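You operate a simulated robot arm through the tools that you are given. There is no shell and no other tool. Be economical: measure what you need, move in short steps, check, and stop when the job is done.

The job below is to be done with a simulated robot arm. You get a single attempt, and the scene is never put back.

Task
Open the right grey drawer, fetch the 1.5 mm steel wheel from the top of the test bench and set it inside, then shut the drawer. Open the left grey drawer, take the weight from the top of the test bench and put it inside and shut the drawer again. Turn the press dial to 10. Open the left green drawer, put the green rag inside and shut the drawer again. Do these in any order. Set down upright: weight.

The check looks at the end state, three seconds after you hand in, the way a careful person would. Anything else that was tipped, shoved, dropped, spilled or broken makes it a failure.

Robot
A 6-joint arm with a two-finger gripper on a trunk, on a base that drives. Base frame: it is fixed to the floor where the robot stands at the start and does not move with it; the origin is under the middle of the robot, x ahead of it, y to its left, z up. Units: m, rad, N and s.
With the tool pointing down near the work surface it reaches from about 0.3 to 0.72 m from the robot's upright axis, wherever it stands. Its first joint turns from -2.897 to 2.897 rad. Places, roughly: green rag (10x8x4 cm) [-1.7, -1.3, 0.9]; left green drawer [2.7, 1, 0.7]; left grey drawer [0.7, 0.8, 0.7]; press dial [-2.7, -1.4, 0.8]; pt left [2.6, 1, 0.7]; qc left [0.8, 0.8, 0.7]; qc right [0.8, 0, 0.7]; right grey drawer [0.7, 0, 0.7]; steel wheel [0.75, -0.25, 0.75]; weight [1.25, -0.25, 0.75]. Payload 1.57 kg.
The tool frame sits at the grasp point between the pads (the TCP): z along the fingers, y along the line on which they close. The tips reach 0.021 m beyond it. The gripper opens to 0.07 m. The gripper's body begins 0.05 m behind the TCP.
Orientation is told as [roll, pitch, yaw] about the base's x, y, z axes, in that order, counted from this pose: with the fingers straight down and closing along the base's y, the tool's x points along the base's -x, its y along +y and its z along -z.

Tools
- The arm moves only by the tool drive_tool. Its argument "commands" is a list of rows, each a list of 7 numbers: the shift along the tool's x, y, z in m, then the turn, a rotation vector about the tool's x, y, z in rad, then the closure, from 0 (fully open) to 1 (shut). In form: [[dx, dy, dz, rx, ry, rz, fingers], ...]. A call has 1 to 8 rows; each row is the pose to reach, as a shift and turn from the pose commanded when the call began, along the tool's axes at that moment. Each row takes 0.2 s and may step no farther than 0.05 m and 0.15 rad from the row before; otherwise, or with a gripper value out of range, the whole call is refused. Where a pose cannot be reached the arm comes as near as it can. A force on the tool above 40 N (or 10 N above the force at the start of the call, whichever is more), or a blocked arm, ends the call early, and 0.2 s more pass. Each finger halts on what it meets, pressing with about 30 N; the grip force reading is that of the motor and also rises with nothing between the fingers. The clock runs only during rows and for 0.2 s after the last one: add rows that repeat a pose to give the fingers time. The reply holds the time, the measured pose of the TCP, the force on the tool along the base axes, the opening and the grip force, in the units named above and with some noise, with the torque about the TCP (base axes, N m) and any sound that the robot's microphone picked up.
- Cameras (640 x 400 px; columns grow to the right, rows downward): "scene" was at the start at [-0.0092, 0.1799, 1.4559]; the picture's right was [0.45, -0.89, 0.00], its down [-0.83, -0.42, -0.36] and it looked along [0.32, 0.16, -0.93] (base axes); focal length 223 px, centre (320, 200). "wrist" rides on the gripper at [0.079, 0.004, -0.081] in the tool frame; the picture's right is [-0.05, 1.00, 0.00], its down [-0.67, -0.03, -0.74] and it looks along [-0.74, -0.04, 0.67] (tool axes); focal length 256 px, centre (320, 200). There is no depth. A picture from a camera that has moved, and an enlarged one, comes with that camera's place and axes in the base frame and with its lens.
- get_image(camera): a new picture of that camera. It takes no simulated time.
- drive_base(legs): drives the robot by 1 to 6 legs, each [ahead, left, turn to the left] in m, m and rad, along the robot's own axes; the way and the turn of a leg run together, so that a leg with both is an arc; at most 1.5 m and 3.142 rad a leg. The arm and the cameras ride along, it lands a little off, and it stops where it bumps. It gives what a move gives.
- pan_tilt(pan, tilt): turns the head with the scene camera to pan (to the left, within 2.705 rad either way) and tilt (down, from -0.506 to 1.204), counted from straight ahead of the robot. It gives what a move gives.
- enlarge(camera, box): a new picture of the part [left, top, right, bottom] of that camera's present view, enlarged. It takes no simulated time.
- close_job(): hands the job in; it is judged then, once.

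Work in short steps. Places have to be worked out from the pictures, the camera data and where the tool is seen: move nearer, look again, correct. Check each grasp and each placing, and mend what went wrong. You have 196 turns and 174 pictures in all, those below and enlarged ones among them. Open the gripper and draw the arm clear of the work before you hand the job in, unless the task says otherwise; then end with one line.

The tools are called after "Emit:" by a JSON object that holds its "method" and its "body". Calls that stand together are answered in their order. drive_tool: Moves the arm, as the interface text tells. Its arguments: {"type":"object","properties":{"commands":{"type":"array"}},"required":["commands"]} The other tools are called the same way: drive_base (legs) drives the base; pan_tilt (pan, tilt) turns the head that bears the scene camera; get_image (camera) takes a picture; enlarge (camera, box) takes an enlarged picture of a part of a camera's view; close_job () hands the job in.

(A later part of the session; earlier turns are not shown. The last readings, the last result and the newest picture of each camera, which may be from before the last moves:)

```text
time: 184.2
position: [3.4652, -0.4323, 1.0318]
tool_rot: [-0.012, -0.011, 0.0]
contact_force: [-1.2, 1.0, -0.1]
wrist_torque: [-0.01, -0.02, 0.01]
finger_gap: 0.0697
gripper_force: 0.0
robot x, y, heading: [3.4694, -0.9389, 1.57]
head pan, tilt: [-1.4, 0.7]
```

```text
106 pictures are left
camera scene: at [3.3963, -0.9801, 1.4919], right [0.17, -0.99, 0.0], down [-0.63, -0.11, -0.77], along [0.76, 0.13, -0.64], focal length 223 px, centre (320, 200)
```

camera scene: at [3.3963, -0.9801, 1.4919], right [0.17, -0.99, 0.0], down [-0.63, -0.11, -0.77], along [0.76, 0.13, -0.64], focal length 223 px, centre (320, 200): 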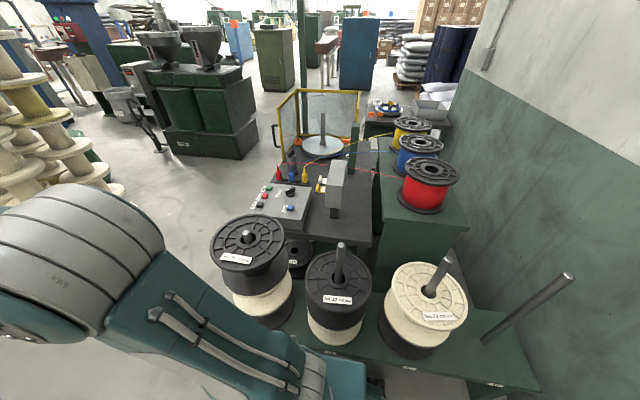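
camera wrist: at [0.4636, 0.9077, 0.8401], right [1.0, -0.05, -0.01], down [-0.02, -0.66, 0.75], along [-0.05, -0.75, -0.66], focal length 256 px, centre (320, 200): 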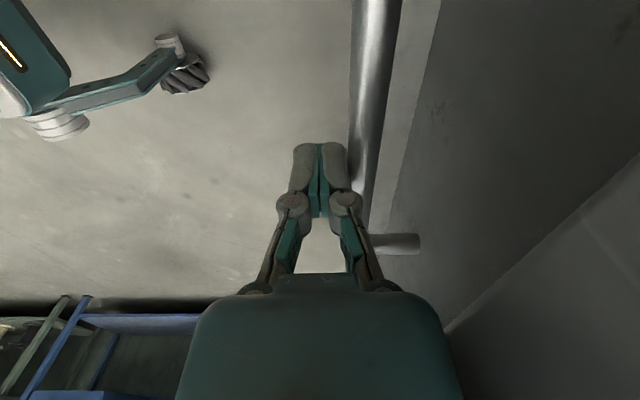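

Rack and spools look undisturbed. Step left away and go forward, then face the table.

Emit:
{"method": "drive_base", "body": {"legs": [[0, 0.08, 0], [1.0, 0, 0], [0.9, 0, 0], [0, -0.06, 0], [0, 0, 1.571]]}}

Emit:
{"method": "pan_tilt", "body": {"pan": 0.0, "tilt": 0.75}}

Emit:
{"method": "get_image", "body": {"camera": "scene"}}

Emit:
{"method": "get_image", "body": {"camera": "wrist"}}

```text
time: 198.7
position: [2.9608, 0.9312, 1.0326]
tool_rot: [-0.013, -0.01, 1.577]
contact_force: [-1.2, -0.9, 0.1]
wrist_torque: [0.02, -0.04, 0.0]
finger_gap: 0.0702
gripper_force: 0.1
robot x, y, heading: [3.4673, 0.9372, -3.142]
head pan, tilt: [-1.4, 0.7]
```

```text
time: 200.3
position: [2.962, 0.931, 1.0329]
tool_rot: [-0.012, -0.01, 1.578]
contact_force: [-0.2, 0.0, 0.2]
wrist_torque: [0.01, 0.0, -0.05]
finger_gap: 0.0698
gripper_force: 0.1
robot x, y, heading: [3.4658, 0.9391, -3.139]
head pan, tilt: [0.0, 0.75]
```

```text
105 pictures are left
camera scene: at [3.4407, 0.784, 1.4876], right [0.0, 1.0, 0.0], down [0.68, 0.0, -0.73], along [-0.73, 0.0, -0.68], focal length 223 px, centre (320, 200)
```

scene: 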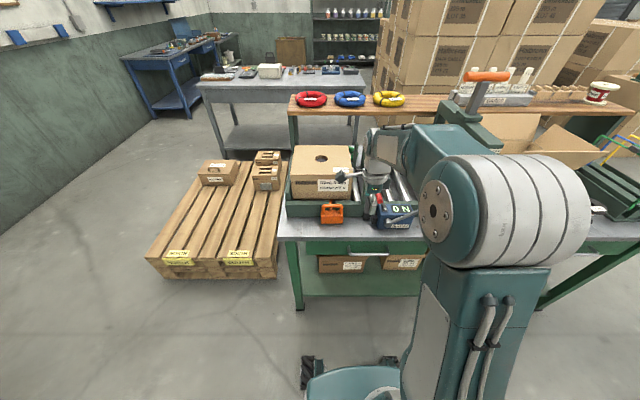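

```text
104 pictures are left
camera wrist: at [2.9559, 0.8498, 1.1118], right [-1.0, 0.05, -0.01], down [0.02, 0.66, 0.75], along [0.04, 0.75, -0.66], focal length 256 px, centre (320, 200)
```

wrist: 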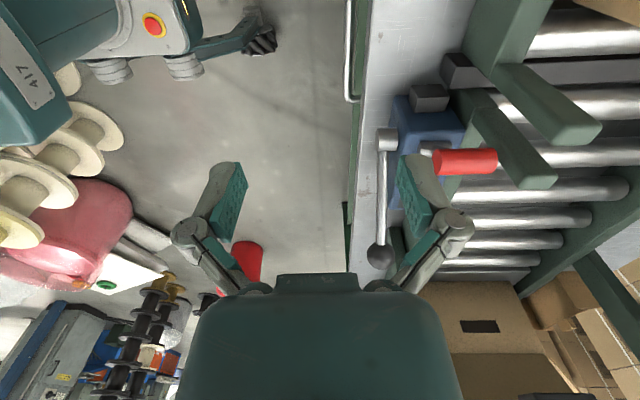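

The handle is below the table edge near y≈1.0. Lower the arm in front of the table and tilt the tool as before, then look.

Emit:
{"method": "drive_tool", "body": {"commands": [[0, -0.03, 0.03, -0.13, 0, 0, 0], [0, -0.06, 0.06, -0.26, 0, 0, 0], [0, -0.08, 0.09, -0.39, 0, 0, 0], [0, -0.08, 0.12, -0.52, 0, 0, 0], [0, -0.08, 0.15, -0.65, 0, 0, 0], [0, -0.08, 0.18, -0.65, 0, 0, 0]]}}

Emit:
{"method": "get_image", "body": {"camera": "wrist"}}

Emit:
{"method": "enlarge", "body": {"camera": "scene", "box": [260, 180, 440, 300]}}

```text
time: 201.7
position: [3.0455, 0.9346, 0.8515]
tool_rot: [0.639, -0.011, 1.576]
contact_force: [0.4, 0.8, -0.8]
wrist_torque: [0.03, 0.01, -0.02]
finger_gap: 0.0698
gripper_force: 0.0
robot x, y, heading: [3.4659, 0.941, -3.139]
head pan, tilt: [0.0, 0.75]
```

```text
103 pictures are left
camera wrist: at [3.0898, 0.8528, 0.917], right [-0.8, 0.04, 0.6], down [0.47, 0.66, 0.58], along [-0.37, 0.75, -0.55], focal length 256 px, centre (320, 200)
```

wrist: 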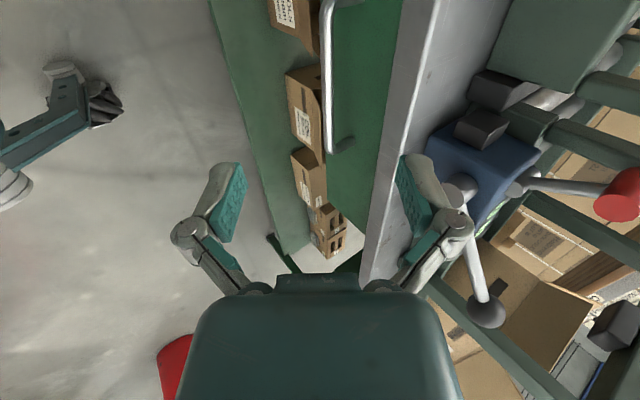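

```text
3.33 times, centred on (350, 240) of scene
camera zoom: at [3.4411, 0.784, 1.4876], right [0.0, 1.0, 0.0], down [0.68, 0.0, -0.73], along [-0.73, 0.0, -0.68], focal length 742 px, centre (220, 67)
```

zoom: 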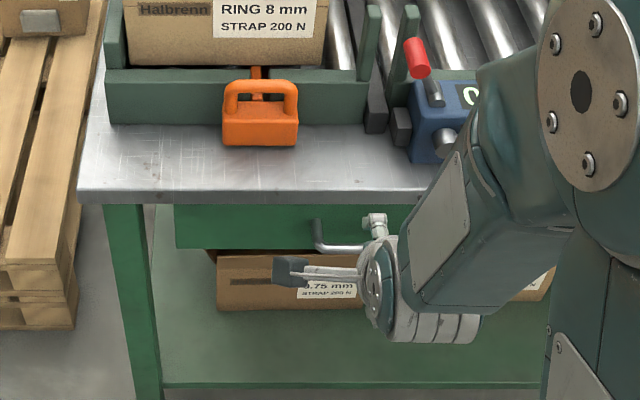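

Bar triangulates to x≈2.918, z≈0.69, y 0.91–1.07. Move to the pre-grasp with tilt 1.0.

Emit:
{"method": "drive_tool", "body": {"commands": [[-0.004, -0.004, 0.037, -0.09, 0, 0, 0], [-0.008, -0.008, 0.074, -0.18, 0, 0, 0], [-0.012, -0.012, 0.11, -0.27, 0, 0, 0], [-0.015, -0.017, 0.146, -0.36, 0, 0, 0]]}}

Emit:
{"method": "get_image", "body": {"camera": "wrist"}}

```text
time: 202.7
position: [2.9692, 0.9499, 0.7269]
tool_rot: [1.001, -0.009, 1.577]
contact_force: [0.3, 0.2, -0.3]
wrist_torque: [-0.03, -0.01, -0.01]
finger_gap: 0.0699
gripper_force: 0.0
robot x, y, heading: [3.4654, 0.9402, -3.138]
head pan, tilt: [0.0, 0.75]
```

```text
101 pictures are left
camera wrist: at [3.0349, 0.869, 0.7719], right [-0.54, 0.04, 0.84], down [0.64, 0.67, 0.38], along [-0.54, 0.74, -0.39], focal length 256 px, centre (320, 200)
```

wrist: 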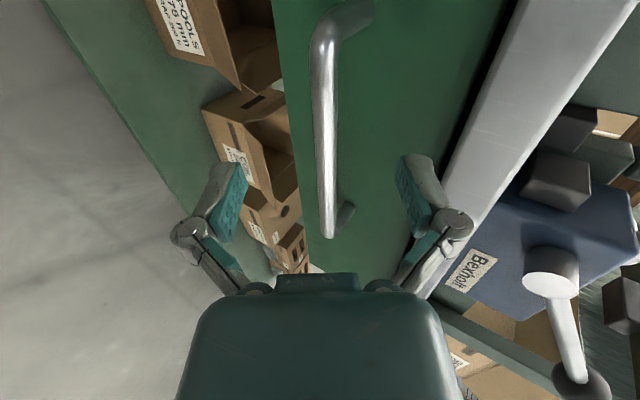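

Emit:
{"method": "drive_tool", "body": {"commands": [[0, 0.001, 0.028, 0, 0, 0, 0], [0, 0.001, 0.052, 0, 0, 0, 0], [0, 0.001, 0.052, 0, 0, 0, 1], [0, 0.001, 0.052, 0, 0, 0, 1], [0, 0.001, 0.052, 0, 0, 0, 1], [0, 0.001, 0.052, 0, 0, 0, 1]]}}

```text
time: 204.1
position: [2.9253, 0.9487, 0.7002]
tool_rot: [1.008, -0.011, 1.578]
contact_force: [-1.0, 0.2, 40.3]
wrist_torque: [-0.22, -0.01, -0.07]
finger_gap: 0.0126
gripper_force: 31.8
robot x, y, heading: [3.4625, 0.9385, -3.142]
head pan, tilt: [0.0, 0.75]
```

Gripped, with some upward load; I relieve it slightly while pulling along +x.

Emit:
{"method": "drive_tool", "body": {"commands": [[0, 0.0025, -0.0016, 0, 0, 0, 1], [0, -0.0137, -0.0268, 0, 0, 0, 1], [0, -0.0299, -0.052, 0, 0, 0, 1], [0, -0.0461, -0.0772, 0, 0, 0, 1], [0, -0.0623, -0.1024, 0, 0, 0, 1], [0, -0.0785, -0.1276, 0, 0, 0, 1], [0, -0.0947, -0.1528, 0, 0, 0, 1], [0, -0.1, -0.161, 0, 0, 0, 1]]}}

Emit:
{"method": "get_image", "body": {"camera": "scene"}}

```text
time: 205.7
position: [3.0972, 0.9486, 0.7]
tool_rot: [1.024, -0.01, 1.577]
contact_force: [1.3, 1.8, 11.0]
wrist_torque: [-0.43, -0.01, 0.32]
finger_gap: 0.0129
gripper_force: 31.9
out of reach, approached as far as the arm can: row 7, 8
robot x, y, heading: [3.4662, 0.9413, -3.142]
head pan, tilt: [0.0, 0.75]
stopped in row 8: the force on the tool passed its limit at 56 N (the readings are from after the stop); the commanded pose is now the measured one
```

```text
100 pictures are left
camera scene: at [3.4408, 0.7848, 1.4878], right [0.0, 1.0, 0.0], down [0.68, 0.0, -0.73], along [-0.73, 0.0, -0.68], focal length 223 px, centre (320, 200)
```

scene: 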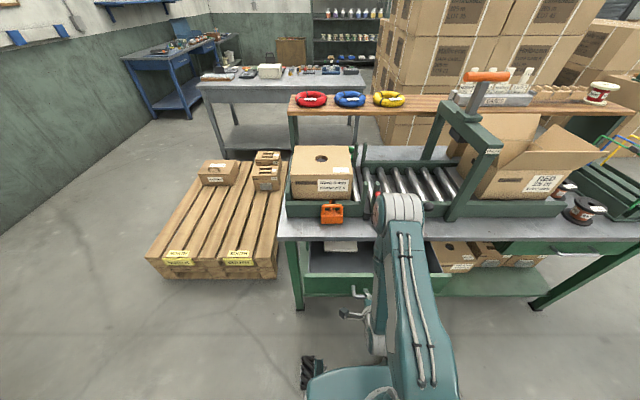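

Opened 0.17 m; the arm is at its near limit. I'll draw the drawer out a bit more by backing the base 5 cm while holding.

Emit:
{"method": "drive_base", "body": {"legs": [[-0.05, 0, 0]]}}

Emit:
{"method": "enlarge", "body": {"camera": "scene", "box": [260, 180, 440, 300]}}

```text
time: 206.7
position: [3.1473, 0.9499, 0.7013]
tool_rot: [1.023, -0.01, 1.577]
contact_force: [0.9, 0.3, 19.8]
wrist_torque: [-0.28, -0.02, 0.04]
finger_gap: 0.0129
gripper_force: 32.3
robot x, y, heading: [3.5141, 0.9393, -3.139]
head pan, tilt: [0.0, 0.75]
```

```text
3.33 times, centred on (350, 240) of scene
camera zoom: at [3.4917, 0.7846, 1.4878], right [0.0, 1.0, 0.0], down [0.68, 0.0, -0.73], along [-0.73, 0.0, -0.68], focal length 742 px, centre (220, 67)
```

zoom: 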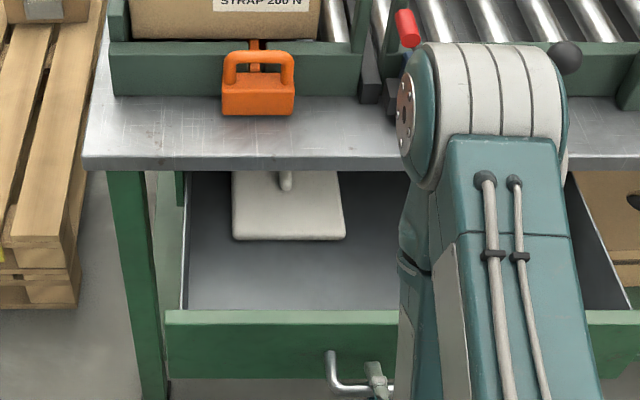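

Open 0.22 m now; a white board lies inside. Release, then back the base 5 cm so the fingers clear the bar, then raise the arm.

Emit:
{"method": "drive_tool", "body": {"commands": [[0, 0, 0, 0, 0, 0, 0], [0, 0, 0, 0, 0, 0, 0], [0, 0, 0, 0, 0, 0, 0]]}}

Emit:
{"method": "drive_base", "body": {"legs": [[-0.05, 0, 0]]}}

Emit:
{"method": "drive_tool", "body": {"commands": [[0, 0.042, -0.027, 0, 0, 0, 0], [0, 0.084, -0.054, 0, 0, 0, 0], [0, 0.126, -0.081, 0, 0, 0, 0], [0, 0.168, -0.108, 0, 0, 0, 0], [0, 0.21, -0.135, 0, 0, 0, 0], [0, 0.252, -0.162, 0, 0, 0, 0], [0, 0.294, -0.189, 0, 0, 0, 0]]}}

Emit:
{"method": "get_image", "body": {"camera": "scene"}}

```text
time: 207.4
position: [3.1474, 0.9501, 0.6998]
tool_rot: [1.023, -0.011, 1.576]
contact_force: [0.4, 0.0, -0.3]
wrist_torque: [0.02, 0.01, 0.03]
finger_gap: 0.0703
gripper_force: 0.0
robot x, y, heading: [3.5152, 0.9387, -3.14]
head pan, tilt: [0.0, 0.75]
```

```text
time: 208.4
position: [3.1946, 0.9486, 0.6992]
tool_rot: [1.022, -0.01, 1.577]
contact_force: [-0.5, -0.1, -0.2]
wrist_torque: [0.0, -0.02, 0.01]
finger_gap: 0.07
gripper_force: 0.0
robot x, y, heading: [3.5615, 0.9419, -3.139]
head pan, tilt: [0.0, 0.75]
```

```text
time: 210.0
position: [3.1652, 0.9419, 1.0864]
tool_rot: [1.018, -0.013, 1.577]
contact_force: [-0.2, 0.2, -0.6]
wrist_torque: [0.04, 0.05, 0.02]
finger_gap: 0.0702
gripper_force: 0.0
out of reach, approached as far as the arm can: row 1, 2, 3, 4, 5, 6, 7
robot x, y, heading: [3.564, 0.9389, -3.14]
head pan, tilt: [0.0, 0.75]
```

```text
98 pictures are left
camera scene: at [3.5404, 0.7842, 1.4876], right [0.0, 1.0, 0.0], down [0.68, 0.0, -0.73], along [-0.73, 0.0, -0.68], focal length 223 px, centre (320, 200)
```

scene: 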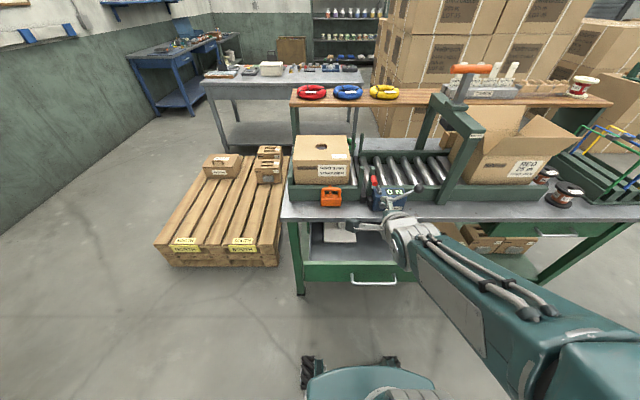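

Drawer open. Straighten the tool upright again for driving.

Emit:
{"method": "drive_tool", "body": {"commands": [[0, 0, 0, 0.15, 0, 0, 0], [0, 0, 0, 0.3, 0, 0, 0], [0, 0, 0, 0.45, 0, 0, 0], [0, 0, 0, 0.6, 0, 0, 0], [0, 0, 0, 0.75, 0, 0, 0], [0, 0, 0, 0.9, 0, 0, 0], [0, 0, 0, 1.02, 0, 0, 0]]}}

Emit:
{"method": "get_image", "body": {"camera": "scene"}}

Emit:
{"method": "get_image", "body": {"camera": "wrist"}}

```text
time: 211.6
position: [3.1651, 0.9459, 1.0814]
tool_rot: [0.001, -0.01, 1.575]
contact_force: [-0.3, -0.6, -0.2]
wrist_torque: [-0.02, -0.01, -0.01]
finger_gap: 0.0701
gripper_force: 0.1
robot x, y, heading: [3.5648, 0.9394, -3.137]
head pan, tilt: [0.0, 0.75]
```

```text
97 pictures are left
camera scene: at [3.5395, 0.7845, 1.4877], right [0.0, 1.0, 0.0], down [0.68, 0.0, -0.73], along [-0.73, 0.0, -0.68], focal length 223 px, centre (320, 200)
```

scene: 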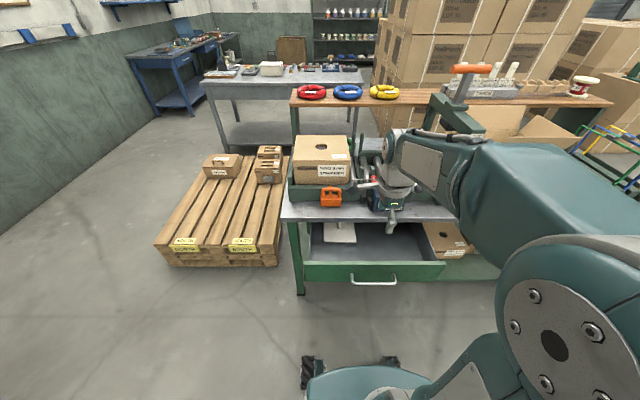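

```text
96 pictures are left
camera wrist: at [3.1604, 0.8641, 1.1612], right [-1.0, 0.05, 0.0], down [0.03, 0.66, 0.75], along [0.03, 0.75, -0.66], focal length 256 px, centre (320, 200)
```

wrist: 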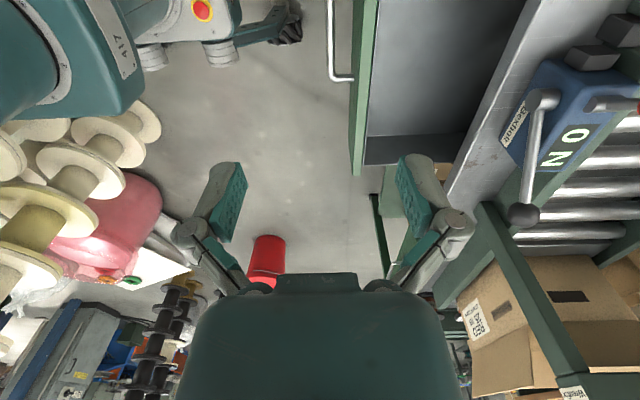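

Now to the press dial. Drive back: sideways to y≈0, a bit ahead, sideways to y≈-0.92, then along the aisle facing -x.

Emit:
{"method": "drive_base", "body": {"legs": [[0, 0.9, 0], [0.35, 0, 0], [0, 0.95, 0], [1.4, 0, 0], [1.4, 0, 0]]}}

Emit:
{"method": "get_image", "body": {"camera": "scene"}}

```text
time: 236.1
position: [-0.005, -0.9452, 1.0809]
tool_rot: [0.001, -0.01, 1.587]
contact_force: [-0.3, 0.4, -0.6]
wrist_torque: [-0.01, 0.02, 0.02]
finger_gap: 0.0699
gripper_force: 0.0
robot x, y, heading: [0.3893, -0.9476, -3.13]
head pan, tilt: [0.0, 0.75]
```

```text
95 pictures are left
camera scene: at [0.3704, -1.1028, 1.4877], right [-0.01, 1.0, 0.0], down [0.68, 0.01, -0.73], along [-0.73, -0.01, -0.68], focal length 223 px, centre (320, 200)
```

scene: 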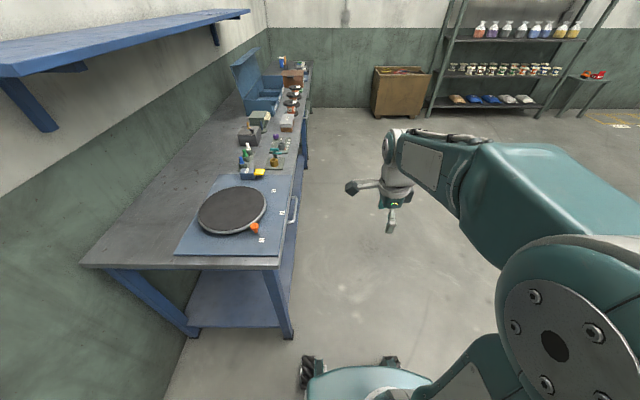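

Emit:
{"method": "drive_base", "body": {"legs": [[1.0, 0, 0], [0.9, 0, 0]]}}

Emit:
{"method": "pan_tilt", "body": {"pan": 0.8, "tilt": 0.6}}

Emit:
{"method": "get_image", "body": {"camera": "scene"}}

```text
time: 245.6
position: [-1.8983, -0.9563, 1.0812]
tool_rot: [0.002, -0.01, 1.565]
contact_force: [0.0, -0.7, 0.1]
wrist_torque: [-0.02, 0.0, -0.03]
finger_gap: 0.07
gripper_force: 0.0
robot x, y, heading: [-1.4985, -0.9656, 3.132]
head pan, tilt: [0.0, 0.75]
```

```text
time: 246.7
position: [-1.8982, -0.9558, 1.082]
tool_rot: [0.002, -0.011, 1.566]
contact_force: [0.3, 0.3, 0.1]
wrist_torque: [0.01, -0.01, 0.03]
finger_gap: 0.0701
gripper_force: 0.0
robot x, y, heading: [-1.4997, -0.9686, 3.128]
head pan, tilt: [0.799, 0.6]
```

```text
94 pictures are left
camera scene: at [-1.5057, -1.1846, 1.5005], right [-0.71, 0.7, 0.0], down [0.4, 0.4, -0.82], along [-0.58, -0.58, -0.57], focal length 223 px, centre (320, 200)
```

scene: 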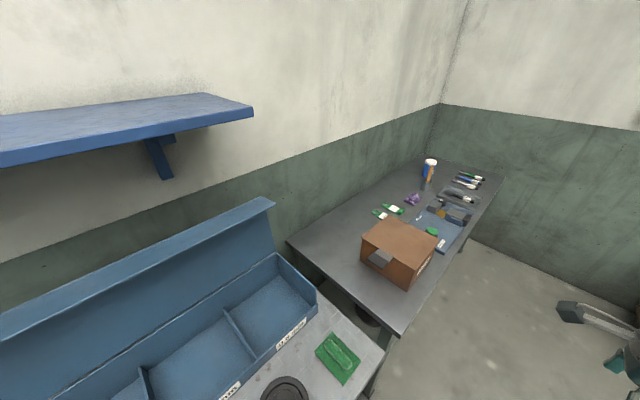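

Emit:
{"method": "enlarge", "body": {"camera": "scene", "box": [340, 130, 520, 300]}}

Emit:
{"method": "enlarge", "body": {"camera": "scene", "box": [240, 300, 400, 400]}}

```text
2.35 times, centred on (430, 215) of scene
camera zoom: at [-1.5057, -1.1846, 1.5005], right [-0.71, 0.7, 0.0], down [0.4, 0.4, -0.82], along [-0.58, -0.58, -0.57], focal length 524 px, centre (61, 165)
```

zoom: 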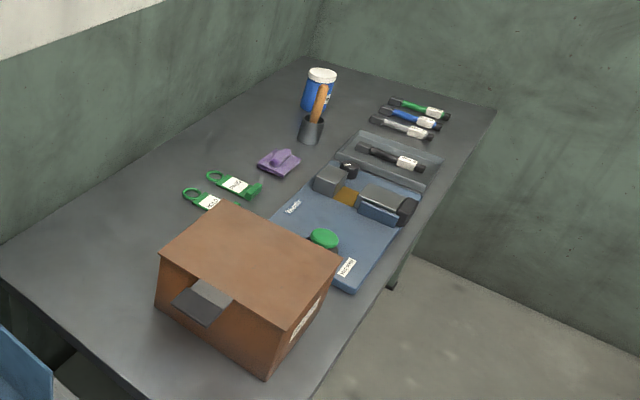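

```text
4.00 times, centred on (320, 350) of scene
camera zoom: at [-1.5057, -1.1846, 1.5005], right [-0.71, 0.7, 0.0], down [0.4, 0.4, -0.82], along [-0.58, -0.58, -0.57], focal length 890 px, centre (320, -400)
```

zoom: 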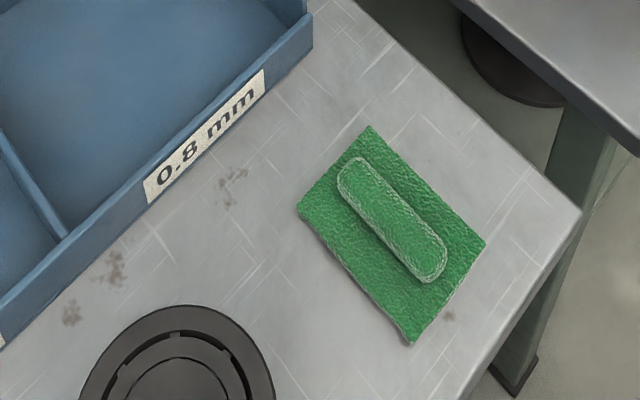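

The rag lies at about (-1.70,-1.31). The press is on the dark table further on. Drive in front of it and face it.

Emit:
{"method": "drive_base", "body": {"legs": [[0, -0.2, 0], [1.05, 0, 0], [0, 0, 1.571]]}}

Emit:
{"method": "pan_tilt", "body": {"pan": 0.0, "tilt": 0.75}}

Emit:
{"method": "get_image", "body": {"camera": "scene"}}

Emit:
{"method": "get_image", "body": {"camera": "wrist"}}

```text
time: 257.1
position: [-2.5683, -1.17, 1.0818]
tool_rot: [0.002, -0.012, -3.137]
contact_force: [0.3, -0.4, 0.4]
wrist_torque: [0.01, 0.02, 0.01]
finger_gap: 0.0702
gripper_force: 0.1
robot x, y, heading: [-2.5632, -0.7724, -1.572]
head pan, tilt: [0.799, 0.6]
```

```text
time: 258.3
position: [-2.5684, -1.1695, 1.0813]
tool_rot: [0.004, -0.01, -3.136]
contact_force: [0.3, 0.3, 0.3]
wrist_torque: [-0.01, -0.01, 0.0]
finger_gap: 0.0704
gripper_force: 0.1
robot x, y, heading: [-2.5638, -0.7698, -1.57]
head pan, tilt: [0.0, 0.75]
```

```text
91 pictures are left
camera scene: at [-2.4074, -0.7957, 1.4877], right [-1.0, 0.0, 0.0], down [0.0, 0.68, -0.73], along [0.0, -0.73, -0.68], focal length 223 px, centre (320, 200)
```

scene: 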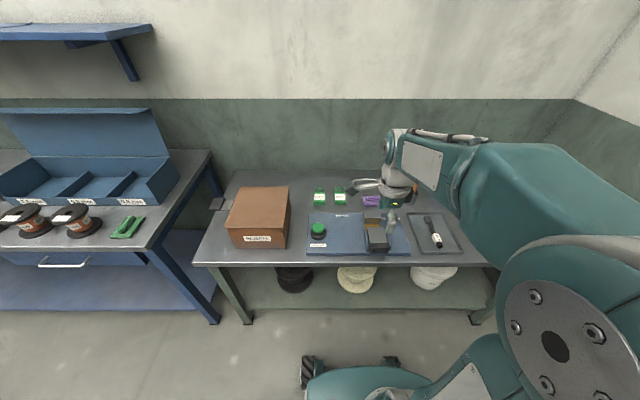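

```text
90 pictures are left
camera wrist: at [-2.4893, -1.1745, 1.1611], right [-0.05, -1.0, 0.0], down [-0.66, 0.03, 0.75], along [-0.75, 0.03, -0.66], focal length 256 px, centre (320, 200)
```

wrist: 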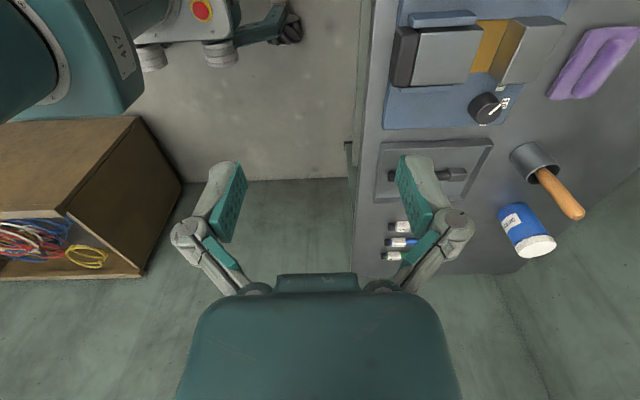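

Emit:
{"method": "enlarge", "body": {"camera": "wrist", "box": [430, 60, 558, 140]}}

Emit:
{"method": "enlarge", "body": {"camera": "scene", "box": [300, 190, 460, 290]}}

```text
5.00 times, centred on (494, 100) of wrist
camera zoom: at [-2.4893, -1.1745, 1.1611], right [-0.05, -1.0, 0.0], down [-0.66, 0.03, 0.75], along [-0.75, 0.03, -0.66], focal length 1280 px, centre (-550, 700)
```

zoom: 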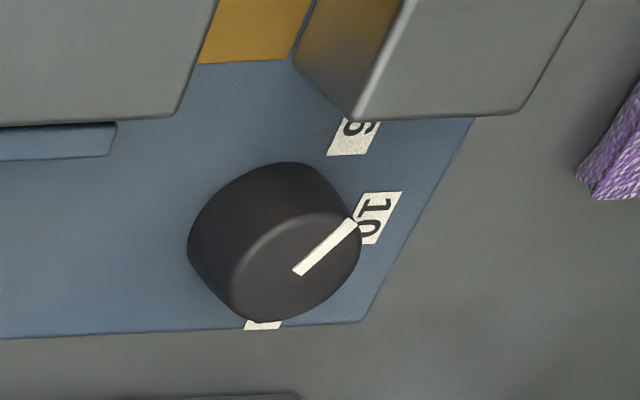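

```text
4.00 times, centred on (380, 240) of scene
camera zoom: at [-2.4074, -0.7957, 1.4877], right [-1.0, 0.0, 0.0], down [0.0, 0.68, -0.73], along [0.0, -0.73, -0.68], focal length 890 px, centre (80, 40)
```

zoom: 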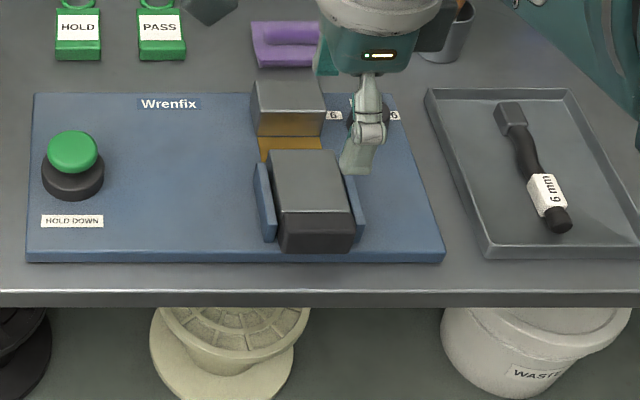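

Dial at about (-2.70,-1.42,0.8), labels 6/10/16. The arm blocks the head camera; I swing the arm right to view the pointer.

Emit:
{"method": "drive_tool", "body": {"commands": [[-0.05, 0, 0, 0, 0, 0, 0], [-0.1, 0, 0, 0, 0, 0, 0], [-0.15, 0, 0, 0, 0, 0, 0], [-0.2, 0, 0, 0, 0, 0, 0], [-0.25, 0, 0, 0, 0, 0, 0], [-0.3, 0, 0, 0, 0, 0, 0]]}}

Emit:
{"method": "enlarge", "body": {"camera": "scene", "box": [340, 190, 436, 250]}}

```text
time: 259.7
position: [-2.8745, -1.1706, 1.0833]
tool_rot: [0.001, -0.009, -3.136]
contact_force: [0.4, -0.5, 0.9]
wrist_torque: [0.03, -0.01, 0.03]
finger_gap: 0.0699
gripper_force: 0.0
robot x, y, heading: [-2.5625, -0.7689, -1.566]
head pan, tilt: [0.0, 0.75]
```

```text
6.67 times, centred on (388, 220) of scene
camera zoom: at [-2.411, -0.796, 1.488], right [-1.0, 0.0, 0.0], down [0.0, 0.68, -0.73], along [0.0, -0.73, -0.68], focal length 1484 px, centre (-133, 67)
```

zoom: 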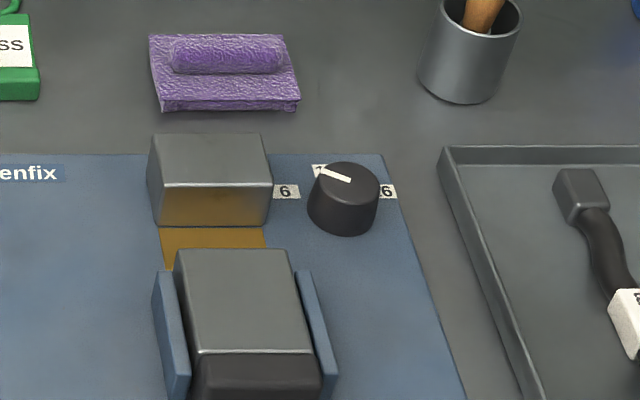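

The pointer is at 6 (left); it must turn clockwise (seen from above) about 55–60° to 10 at the back. I'll come over the dial with the fingers pre-turned counter-clockwise by 0.87 rad, clear of the dies.

Emit:
{"method": "drive_tool", "body": {"commands": [[0.022, 0.032, 0, 0, 0, -0.12, 0], [0.044, 0.064, 0, 0, 0, -0.24, 0], [0.066, 0.096, 0, 0, 0, -0.36, 0], [0.088, 0.128, 0, 0, 0, -0.48, 0], [0.11, 0.16, 0, 0, 0, -0.6, 0], [0.132, 0.192, 0, 0, 0, -0.72, 0], [0.152, 0.222, 0, 0, 0, -0.84, 0], [0.17, 0.25, 0.01, 0, 0, -0.87, 0]]}}

Emit:
{"method": "get_image", "body": {"camera": "wrist"}}

```text
time: 261.5
position: [-2.698, -1.4212, 1.0753]
tool_rot: [-0.006, -0.007, -2.265]
contact_force: [-0.5, -0.8, 0.3]
wrist_torque: [0.01, 0.0, -0.02]
finger_gap: 0.0698
gripper_force: 0.1
robot x, y, heading: [-2.5638, -0.7712, -1.572]
head pan, tilt: [0.0, 0.75]
```

```text
86 pictures are left
camera wrist: at [-2.6441, -1.364, 1.154], right [0.73, -0.68, -0.01], down [-0.45, -0.49, 0.75], along [-0.51, -0.55, -0.66], focal length 256 px, centre (320, 200)
```

wrist: 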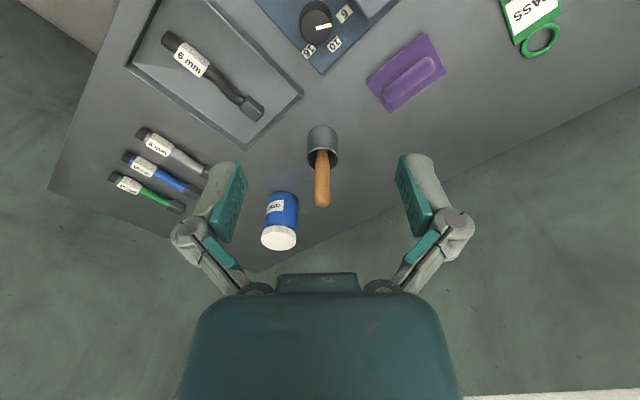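

Knob top triangulates to (-2.709,-1.430,0.80). Descend partway with the fingers opened to about 5.6 cm.

Emit:
{"method": "drive_tool", "body": {"commands": [[-0.007, -0.001, 0.045, 0, 0, 0, 0.2], [-0.014, -0.003, 0.09, 0, 0, 0, 0.2], [-0.014, -0.003, 0.135, 0, 0, 0, 0.2], [-0.014, -0.003, 0.18, 0, 0, 0, 0.2], [-0.014, -0.003, 0.21, 0, 0, 0, 0.2]]}}

Emit:
{"method": "get_image", "body": {"camera": "wrist"}}

```text
time: 262.7
position: [-2.7098, -1.4317, 0.8651]
tool_rot: [-0.005, -0.009, -2.268]
contact_force: [0.1, -0.7, 0.3]
wrist_torque: [-0.04, 0.07, -0.01]
finger_gap: 0.056
gripper_force: 0.1
robot x, y, heading: [-2.5607, -0.7719, -1.568]
head pan, tilt: [0.0, 0.75]
```

```text
85 pictures are left
camera wrist: at [-2.6559, -1.3744, 0.9449], right [0.73, -0.68, -0.01], down [-0.45, -0.49, 0.75], along [-0.51, -0.55, -0.66], focal length 256 px, centre (320, 200)
```

wrist: 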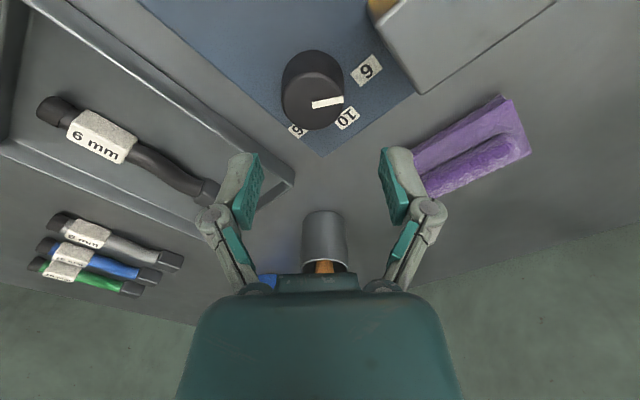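

Dial confirmed at (-2.711,-1.428), top 0.80, panel ≈0.777. Descend to TCP 0.803 and grip.

Emit:
{"method": "drive_tool", "body": {"commands": [[0.003, -0.002, 0.035, 0, 0, 0, 0.2], [0.003, -0.002, 0.061, 0, 0, 0, 0.2], [0.003, -0.002, 0.061, 0, 0, 0, 1], [0.003, -0.002, 0.061, 0, 0, 0, 1], [0.003, -0.002, 0.061, 0, 0, 0, 1]]}}

Emit:
{"method": "get_image", "body": {"camera": "wrist"}}

```text
time: 263.9
position: [-2.7106, -1.4267, 0.8017]
tool_rot: [-0.007, -0.005, -2.269]
contact_force: [-10.6, 23.5, 13.4]
wrist_torque: [0.67, 0.46, -0.3]
finger_gap: 0.0394
gripper_force: 32.2
robot x, y, heading: [-2.5591, -0.7706, -1.566]
head pan, tilt: [0.0, 0.75]
```

```text
84 pictures are left
camera wrist: at [-2.6566, -1.3681, 0.8816], right [0.73, -0.68, -0.01], down [-0.45, -0.49, 0.75], along [-0.51, -0.54, -0.66], focal length 256 px, centre (320, 200)
```

wrist: 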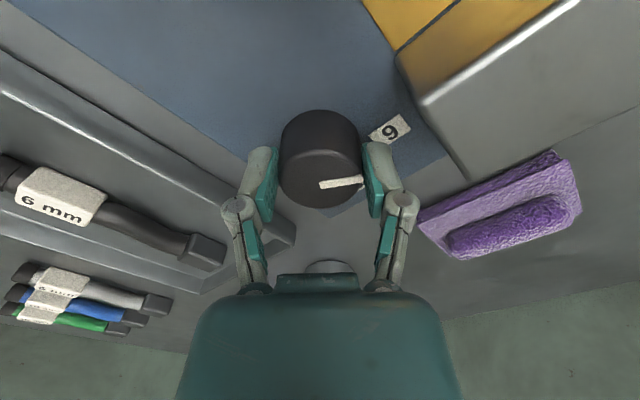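

Emit:
{"method": "drive_tool", "body": {"commands": [[0, -0.003, 0, 0, 0, 0, 1], [0, -0.003, 0, 0, 0, 0.13, 1], [0, -0.003, 0, 0, 0, 0.26, 1], [0, -0.003, 0, 0, 0, 0.39, 1], [0, -0.003, 0, 0, 0, 0.52, 1]]}}

Emit:
{"method": "get_image", "body": {"camera": "wrist"}}

```text
time: 265.1
position: [-2.7103, -1.4264, 0.8018]
tool_rot: [-0.001, -0.01, -2.786]
contact_force: [17.0, -8.0, -9.4]
wrist_torque: [-0.01, -0.69, 0.0]
finger_gap: 0.0392
gripper_force: 32.3
robot x, y, heading: [-2.5611, -0.7711, -1.566]
head pan, tilt: [0.0, 0.75]
```

```text
83 pictures are left
camera wrist: at [-2.6343, -1.4034, 0.8814], right [0.3, -0.95, 0.0], down [-0.63, -0.2, 0.75], along [-0.72, -0.22, -0.66], focal length 256 px, centre (320, 200)
```

wrist: 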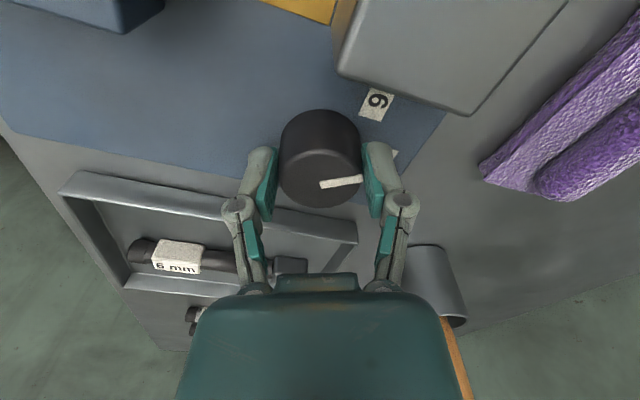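

Emit:
{"method": "drive_tool", "body": {"commands": [[0, 0, 0, 0, 0, 0.13, 1], [0, 0, 0, 0, 0, 0.26, 1], [0, 0, 0, 0, 0, 0.39, 1], [0, 0, 0, 0, 0, 0.51, 1], [0, 0, 0, 0, 0, 0.51, 1]]}}

Emit:
{"method": "get_image", "body": {"camera": "wrist"}}

```text
time: 266.3
position: [-2.7128, -1.4266, 0.8031]
tool_rot: [0.008, -0.01, 2.987]
contact_force: [20.2, -28.4, -4.9]
wrist_torque: [-0.39, -0.29, -0.03]
finger_gap: 0.0391
gripper_force: 32.2
robot x, y, heading: [-2.5624, -0.7763, -1.568]
head pan, tilt: [0.0, 0.75]
```

```text
82 pictures are left
camera wrist: at [-2.6346, -1.4441, 0.8827], right [-0.21, -0.98, 0.01], down [-0.64, 0.14, 0.75], along [-0.74, 0.15, -0.66], focal length 256 px, centre (320, 200)
```

wrist: 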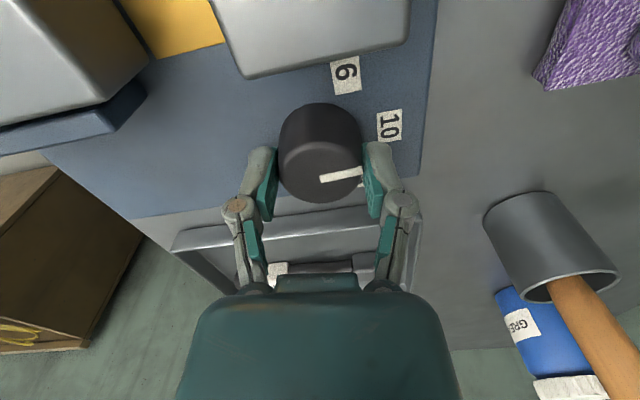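

The pointer now lines up with 10 (pointer ≈4°, label ≈0–5°). Release, lift, and check.

Emit:
{"method": "drive_tool", "body": {"commands": [[0, 0, 0, 0, 0, 0, 0.2], [0, 0, 0, 0, 0, 0, 0.15], [0, 0, -0.03, 0, 0, 0, 0.15], [0, 0, -0.07, 0, 0, 0, 0.1], [0, 0, -0.11, 0, 0, 0, 0]]}}

Emit:
{"method": "get_image", "body": {"camera": "wrist"}}

Emit:
{"method": "enlarge", "body": {"camera": "wrist", "box": [280, 0, 408, 80]}}

```text
time: 267.5
position: [-2.7138, -1.4232, 0.9136]
tool_rot: [0.003, -0.011, 2.985]
contact_force: [-0.2, -0.3, 0.3]
wrist_torque: [0.01, 0.02, 0.02]
finger_gap: 0.0699
gripper_force: 0.0
robot x, y, heading: [-2.5608, -0.7739, -1.569]
head pan, tilt: [0.0, 0.75]
```

```text
81 pictures are left
camera wrist: at [-2.6369, -1.4396, 0.994], right [-0.21, -0.98, 0.0], down [-0.65, 0.14, 0.75], along [-0.74, 0.15, -0.66], focal length 256 px, centre (320, 200)
```

wrist: 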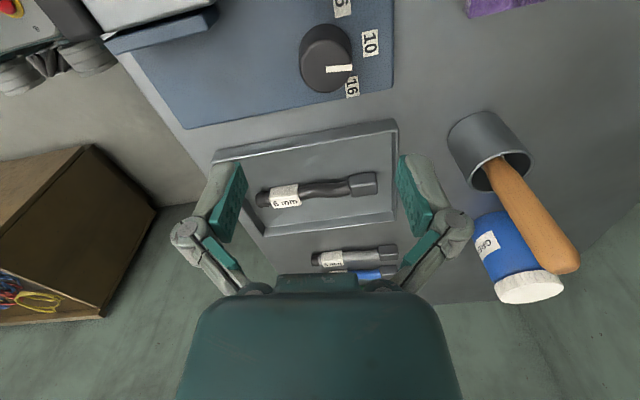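

```text
5.00 times, centred on (344, 40) of wrist
camera zoom: at [-2.6369, -1.4396, 0.994], right [-0.21, -0.98, 0.0], down [-0.65, 0.14, 0.75], along [-0.74, 0.15, -0.66], focal length 1280 px, centre (200, 1000)
```

zoom: 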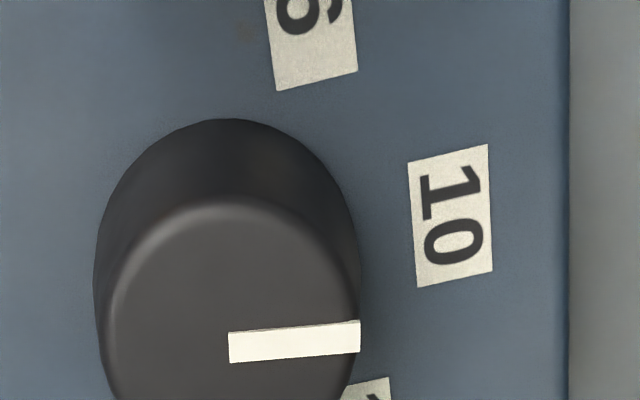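

The enlarged view suggests the pointer overshot about 7–8° past 10. Regrip better centred, turn back 0.13 rad and release.

Emit:
{"method": "drive_tool", "body": {"commands": [[0.003, 0.0048, 0.04, 0, 0, 0, 0.2], [0.003, 0.0048, 0.08, 0, 0, 0, 0.2], [0.003, 0.0048, 0.11, 0, 0, 0, 0.2], [0.003, 0.0048, 0.11, 0, 0, 0, 1], [0.003, 0.0048, 0.11, 0, 0, 0, 1]]}}

Emit:
{"method": "enlarge", "body": {"camera": "wrist", "box": [256, 80, 416, 180]}}

```text
time: 268.7
position: [-2.7092, -1.4283, 0.8039]
tool_rot: [0.003, -0.012, 2.987]
contact_force: [1.9, 15.0, 6.5]
wrist_torque: [0.45, -0.8, -0.04]
finger_gap: 0.0389
gripper_force: 31.3
robot x, y, heading: [-2.5606, -0.7674, -1.573]
head pan, tilt: [0.0, 0.75]
```

```text
4.00 times, centred on (336, 130) of wrist
camera zoom: at [-2.6325, -1.4452, 0.8839], right [-0.21, -0.98, 0.0], down [-0.65, 0.14, 0.75], along [-0.74, 0.15, -0.66], focal length 1024 px, centre (256, 480)
```

zoom: 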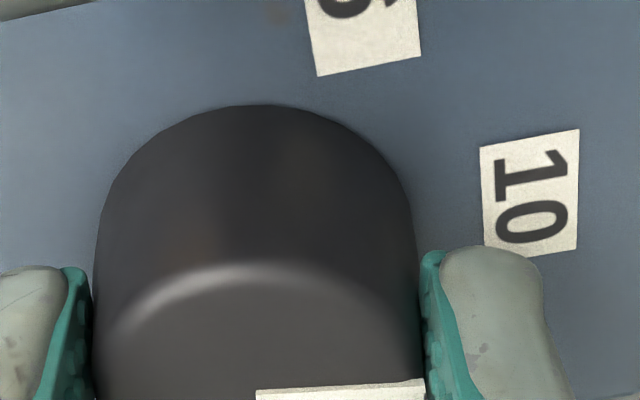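

Emit:
{"method": "drive_tool", "body": {"commands": [[0, -0.0015, 0, 0, 0, -0.065, 1], [0, -0.0015, 0, 0, 0, -0.13, 1], [0, -0.0015, 0, 0, 0, -0.13, 1]]}}

Emit:
{"method": "enlarge", "body": {"camera": "wrist", "box": [256, 100, 416, 200]}}

```text
time: 269.5
position: [-2.7097, -1.4262, 0.8046]
tool_rot: [0.0, -0.009, 3.116]
contact_force: [2.0, 21.1, 17.5]
wrist_torque: [0.68, -0.6, -0.03]
finger_gap: 0.0392
gripper_force: 31.9
robot x, y, heading: [-2.562, -0.7685, -1.57]
head pan, tilt: [0.0, 0.75]
```

```text
4.00 times, centred on (336, 150) of wrist
camera zoom: at [-2.6309, -1.4343, 0.8838], right [-0.08, -1.0, 0.0], down [-0.66, 0.05, 0.75], along [-0.75, 0.06, -0.66], focal length 1024 px, centre (256, 400)
```

zoom: 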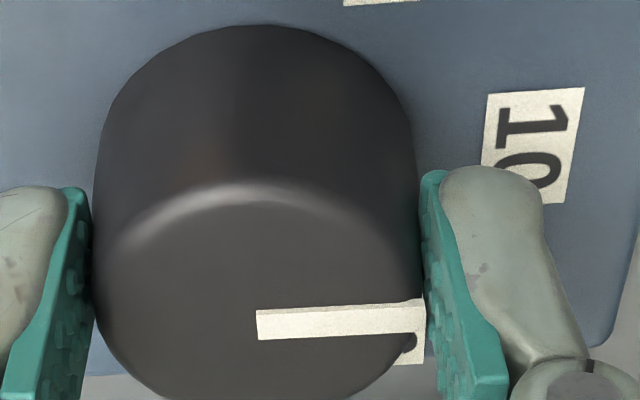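

Pointer now aligns with 10 (≈0°). Release gently and lift.

Emit:
{"method": "drive_tool", "body": {"commands": [[0, 0, 0, 0, 0, 0, 0.35], [0, 0, 0, 0, 0, 0, 0.2], [0, 0, 0, 0, 0, 0, 0.15], [0, 0, -0.03, 0, 0, 0, 0.1], [0, 0, -0.07, 0, 0, 0, 0.1], [0, 0, -0.11, 0, 0, 0, 0]]}}

Emit:
{"method": "enlarge", "body": {"camera": "wrist", "box": [280, 0, 408, 80]}}

```text
time: 270.9
position: [-2.7094, -1.4254, 0.9129]
tool_rot: [-0.001, -0.012, 3.117]
contact_force: [0.1, 0.0, -0.4]
wrist_torque: [0.05, 0.01, -0.03]
finger_gap: 0.07
gripper_force: 0.0
robot x, y, heading: [-2.5624, -0.7749, -1.572]
head pan, tilt: [0.0, 0.75]
```

```text
5.00 times, centred on (344, 40) of wrist
camera zoom: at [-2.6297, -1.4334, 0.9926], right [-0.08, -1.0, 0.0], down [-0.66, 0.05, 0.75], along [-0.75, 0.06, -0.66], focal length 1280 px, centre (200, 1000)
```

zoom: 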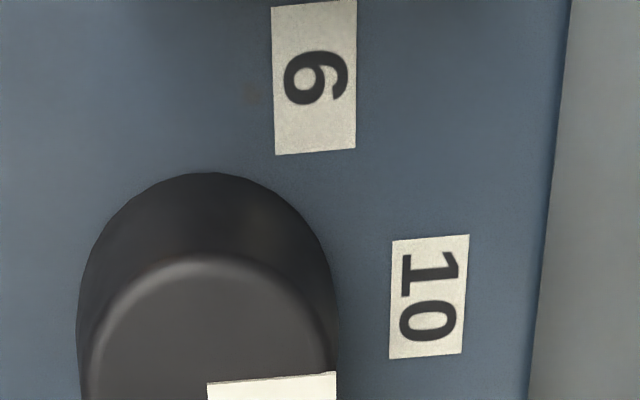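

The dial points exactly at 10. Raise and retract the arm, then strafe to the rag.

Emit:
{"method": "drive_tool", "body": {"commands": [[0, 0, -0.045, 0, 0, 0, 0], [0, 0, -0.09, 0, 0, 0, 0], [0, -0.02, -0.135, 0, 0, 0, 0], [0, -0.06, -0.16, 0, 0, 0, 0], [0, -0.105, -0.17, 0, 0, 0, 0], [0, -0.15, -0.17, 0, 0, 0, 0], [0, -0.195, -0.17, 0, 0, 0, 0], [0, -0.24, -0.17, 0, 0, 0, 0]]}}

Emit:
{"method": "drive_base", "body": {"legs": [[0, 0.86, 0]]}}

Emit:
{"method": "get_image", "body": {"camera": "scene"}}

Emit:
{"method": "get_image", "body": {"camera": "wrist"}}

```text
time: 272.7
position: [-2.7021, -1.1861, 1.0804]
tool_rot: [0.002, -0.011, 3.116]
contact_force: [-0.7, 0.7, 0.0]
wrist_torque: [0.01, 0.0, -0.01]
finger_gap: 0.07
gripper_force: 0.0
robot x, y, heading: [-2.5597, -0.7698, -1.567]
head pan, tilt: [0.0, 0.75]
```

```text
time: 277.2
position: [-1.8681, -1.1913, 1.0801]
tool_rot: [0.005, -0.009, 3.101]
contact_force: [-0.1, -0.5, -0.1]
wrist_torque: [0.0, -0.03, -0.03]
finger_gap: 0.07
gripper_force: 0.3
robot x, y, heading: [-1.7163, -0.7834, -1.586]
head pan, tilt: [0.0, 0.75]
```

```text
76 pictures are left
camera scene: at [-1.5682, -0.8054, 1.4879], right [-1.0, 0.02, 0.0], down [0.01, 0.68, -0.73], along [-0.01, -0.73, -0.68], focal length 223 px, centre (320, 200)
```

scene: 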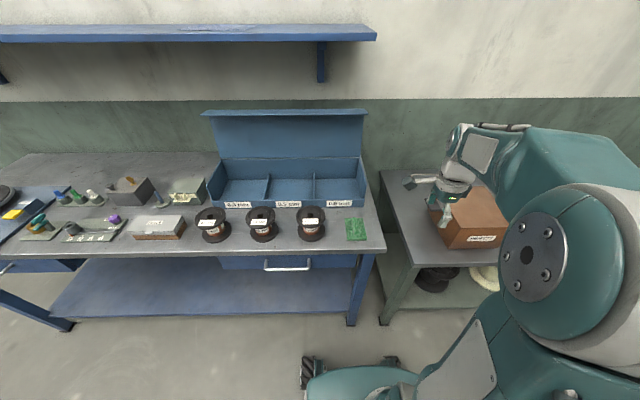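

```text
75 pictures are left
camera wrist: at [-1.7897, -1.2001, 1.1605], right [-0.1, -1.0, 0.0], down [-0.66, 0.07, 0.75], along [-0.75, 0.07, -0.66], focal length 256 px, centre (320, 200)
```

wrist: 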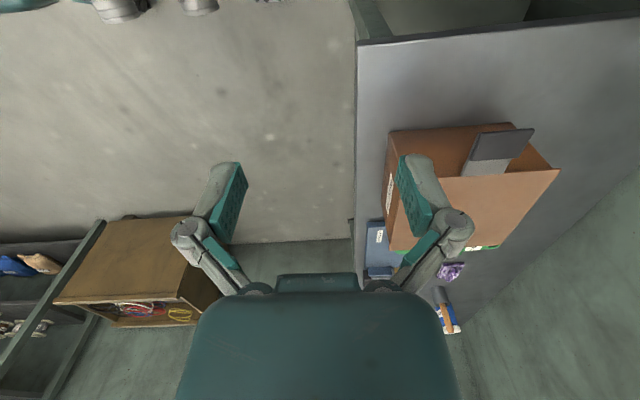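

The rag is at (-1.705,-1.32), ridge along y. Move over it while turning the fingers to close along x.

Emit:
{"method": "drive_tool", "body": {"commands": [[0.02, 0.0, 0.0, 0, 0, -0.15, 0], [0.04, 0.0, 0, 0, 0, -0.3, 0], [0.06, 0.01, 0, 0, 0, -0.45, 0], [0.08, 0.02, 0, 0, 0, -0.6, 0], [0.1, 0.03, 0, 0, 0, -0.75, 0], [0.12, 0.04, 0, 0, 0, -0.9, 0], [0.145, 0.05, 0, 0, 0, -1.05, 0], [0.168, 0.06, 0.02, 0, 0, -1.2, 0]]}}

Emit:
{"method": "drive_tool", "body": {"commands": [[0, 0, 0.02, 0, 0, -0.15, 0], [0, 0, 0.04, 0, 0, -0.3, 0], [0, 0, 0.06, 0, 0, -0.34, 0]]}}

Emit:
{"method": "get_image", "body": {"camera": "wrist"}}

```text
time: 279.0
position: [-1.698, -1.2574, 1.0585]
tool_rot: [-0.011, -0.007, -1.98]
contact_force: [0.4, 0.0, 0.8]
wrist_torque: [-0.02, 0.02, 0.01]
finger_gap: 0.0699
gripper_force: 0.0
robot x, y, heading: [-1.7183, -0.7806, -1.589]
head pan, tilt: [0.0, 0.75]
```

```text
time: 279.8
position: [-1.7001, -1.2585, 0.9998]
tool_rot: [-0.01, -0.004, -1.643]
contact_force: [1.5, -0.8, 0.1]
wrist_torque: [0.02, 0.01, 0.01]
finger_gap: 0.0701
gripper_force: 0.0
robot x, y, heading: [-1.7163, -0.7801, -1.59]
head pan, tilt: [0.0, 0.75]
```

```text
74 pictures are left
camera wrist: at [-1.6897, -1.1809, 1.0803], right [0.99, -0.12, -0.01], down [-0.07, -0.66, 0.75], along [-0.1, -0.74, -0.66], focal length 256 px, centre (320, 200)
```

wrist: 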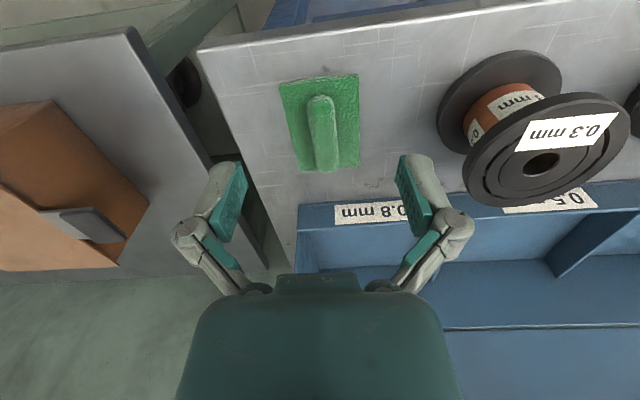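

Emit:
{"method": "drive_tool", "body": {"commands": [[-0.03, -0.001, 0.02, 0, 0, 0, 0], [-0.061, -0.003, 0.04, 0, 0, 0, 0], [-0.061, -0.003, 0.08, 0, 0, 0, 0], [-0.061, -0.003, 0.1, 0, 0, 0, 0]]}}

Emit:
{"method": "get_image", "body": {"camera": "wrist"}}

```text
time: 280.8
position: [-1.7093, -1.3194, 0.8988]
tool_rot: [-0.01, -0.002, -1.643]
contact_force: [-0.8, 0.5, -0.6]
wrist_torque: [-0.03, 0.02, 0.03]
finger_gap: 0.0696
gripper_force: 0.0
robot x, y, heading: [-1.7208, -0.7813, -1.587]
head pan, tilt: [0.0, 0.75]
```

```text
73 pictures are left
camera wrist: at [-1.6999, -1.2416, 0.9788], right [0.99, -0.13, -0.01], down [-0.08, -0.66, 0.75], along [-0.1, -0.74, -0.66], focal length 256 px, centre (320, 200)
```

wrist: 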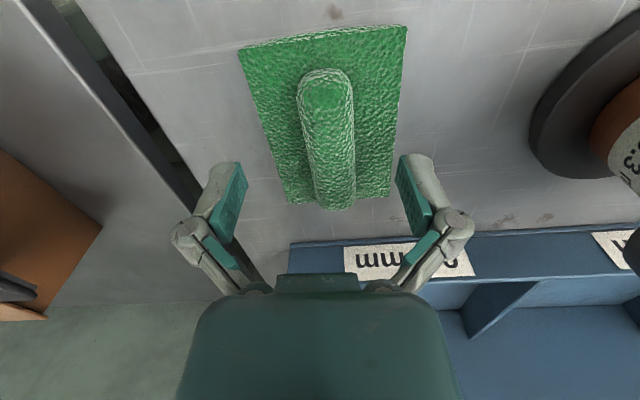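

Emit:
{"method": "drive_tool", "body": {"commands": [[-0.01, 0.002, 0.012, 0, 0, 0, 0], [-0.01, 0.002, 0.022, 0, 0, 0, 0], [-0.01, 0.002, 0.03, 0, 0, 0, 0]]}}

Emit:
{"method": "get_image", "body": {"camera": "wrist"}}

```text
time: 281.6
position: [-1.7089, -1.3313, 0.8714]
tool_rot: [-0.01, -0.008, -1.645]
contact_force: [5.9, 3.1, 14.1]
wrist_torque: [-0.02, -0.54, 0.09]
finger_gap: 0.0704
gripper_force: 0.7
robot x, y, heading: [-1.723, -0.7783, -1.59]
head pan, tilt: [0.0, 0.75]
```

```text
72 pictures are left
camera wrist: at [-1.6985, -1.2531, 0.951], right [0.99, -0.13, -0.01], down [-0.08, -0.66, 0.75], along [-0.1, -0.74, -0.66], focal length 256 px, centre (320, 200)
```

wrist: 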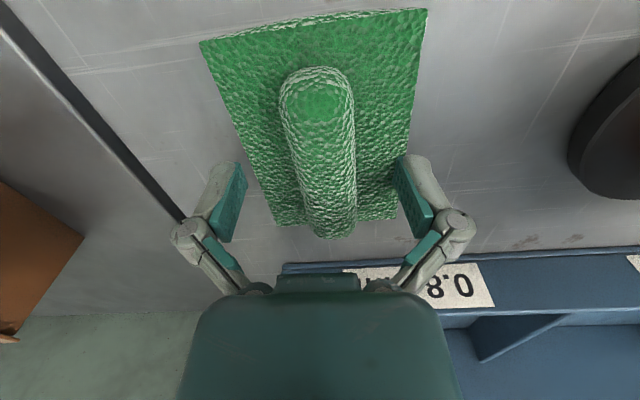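

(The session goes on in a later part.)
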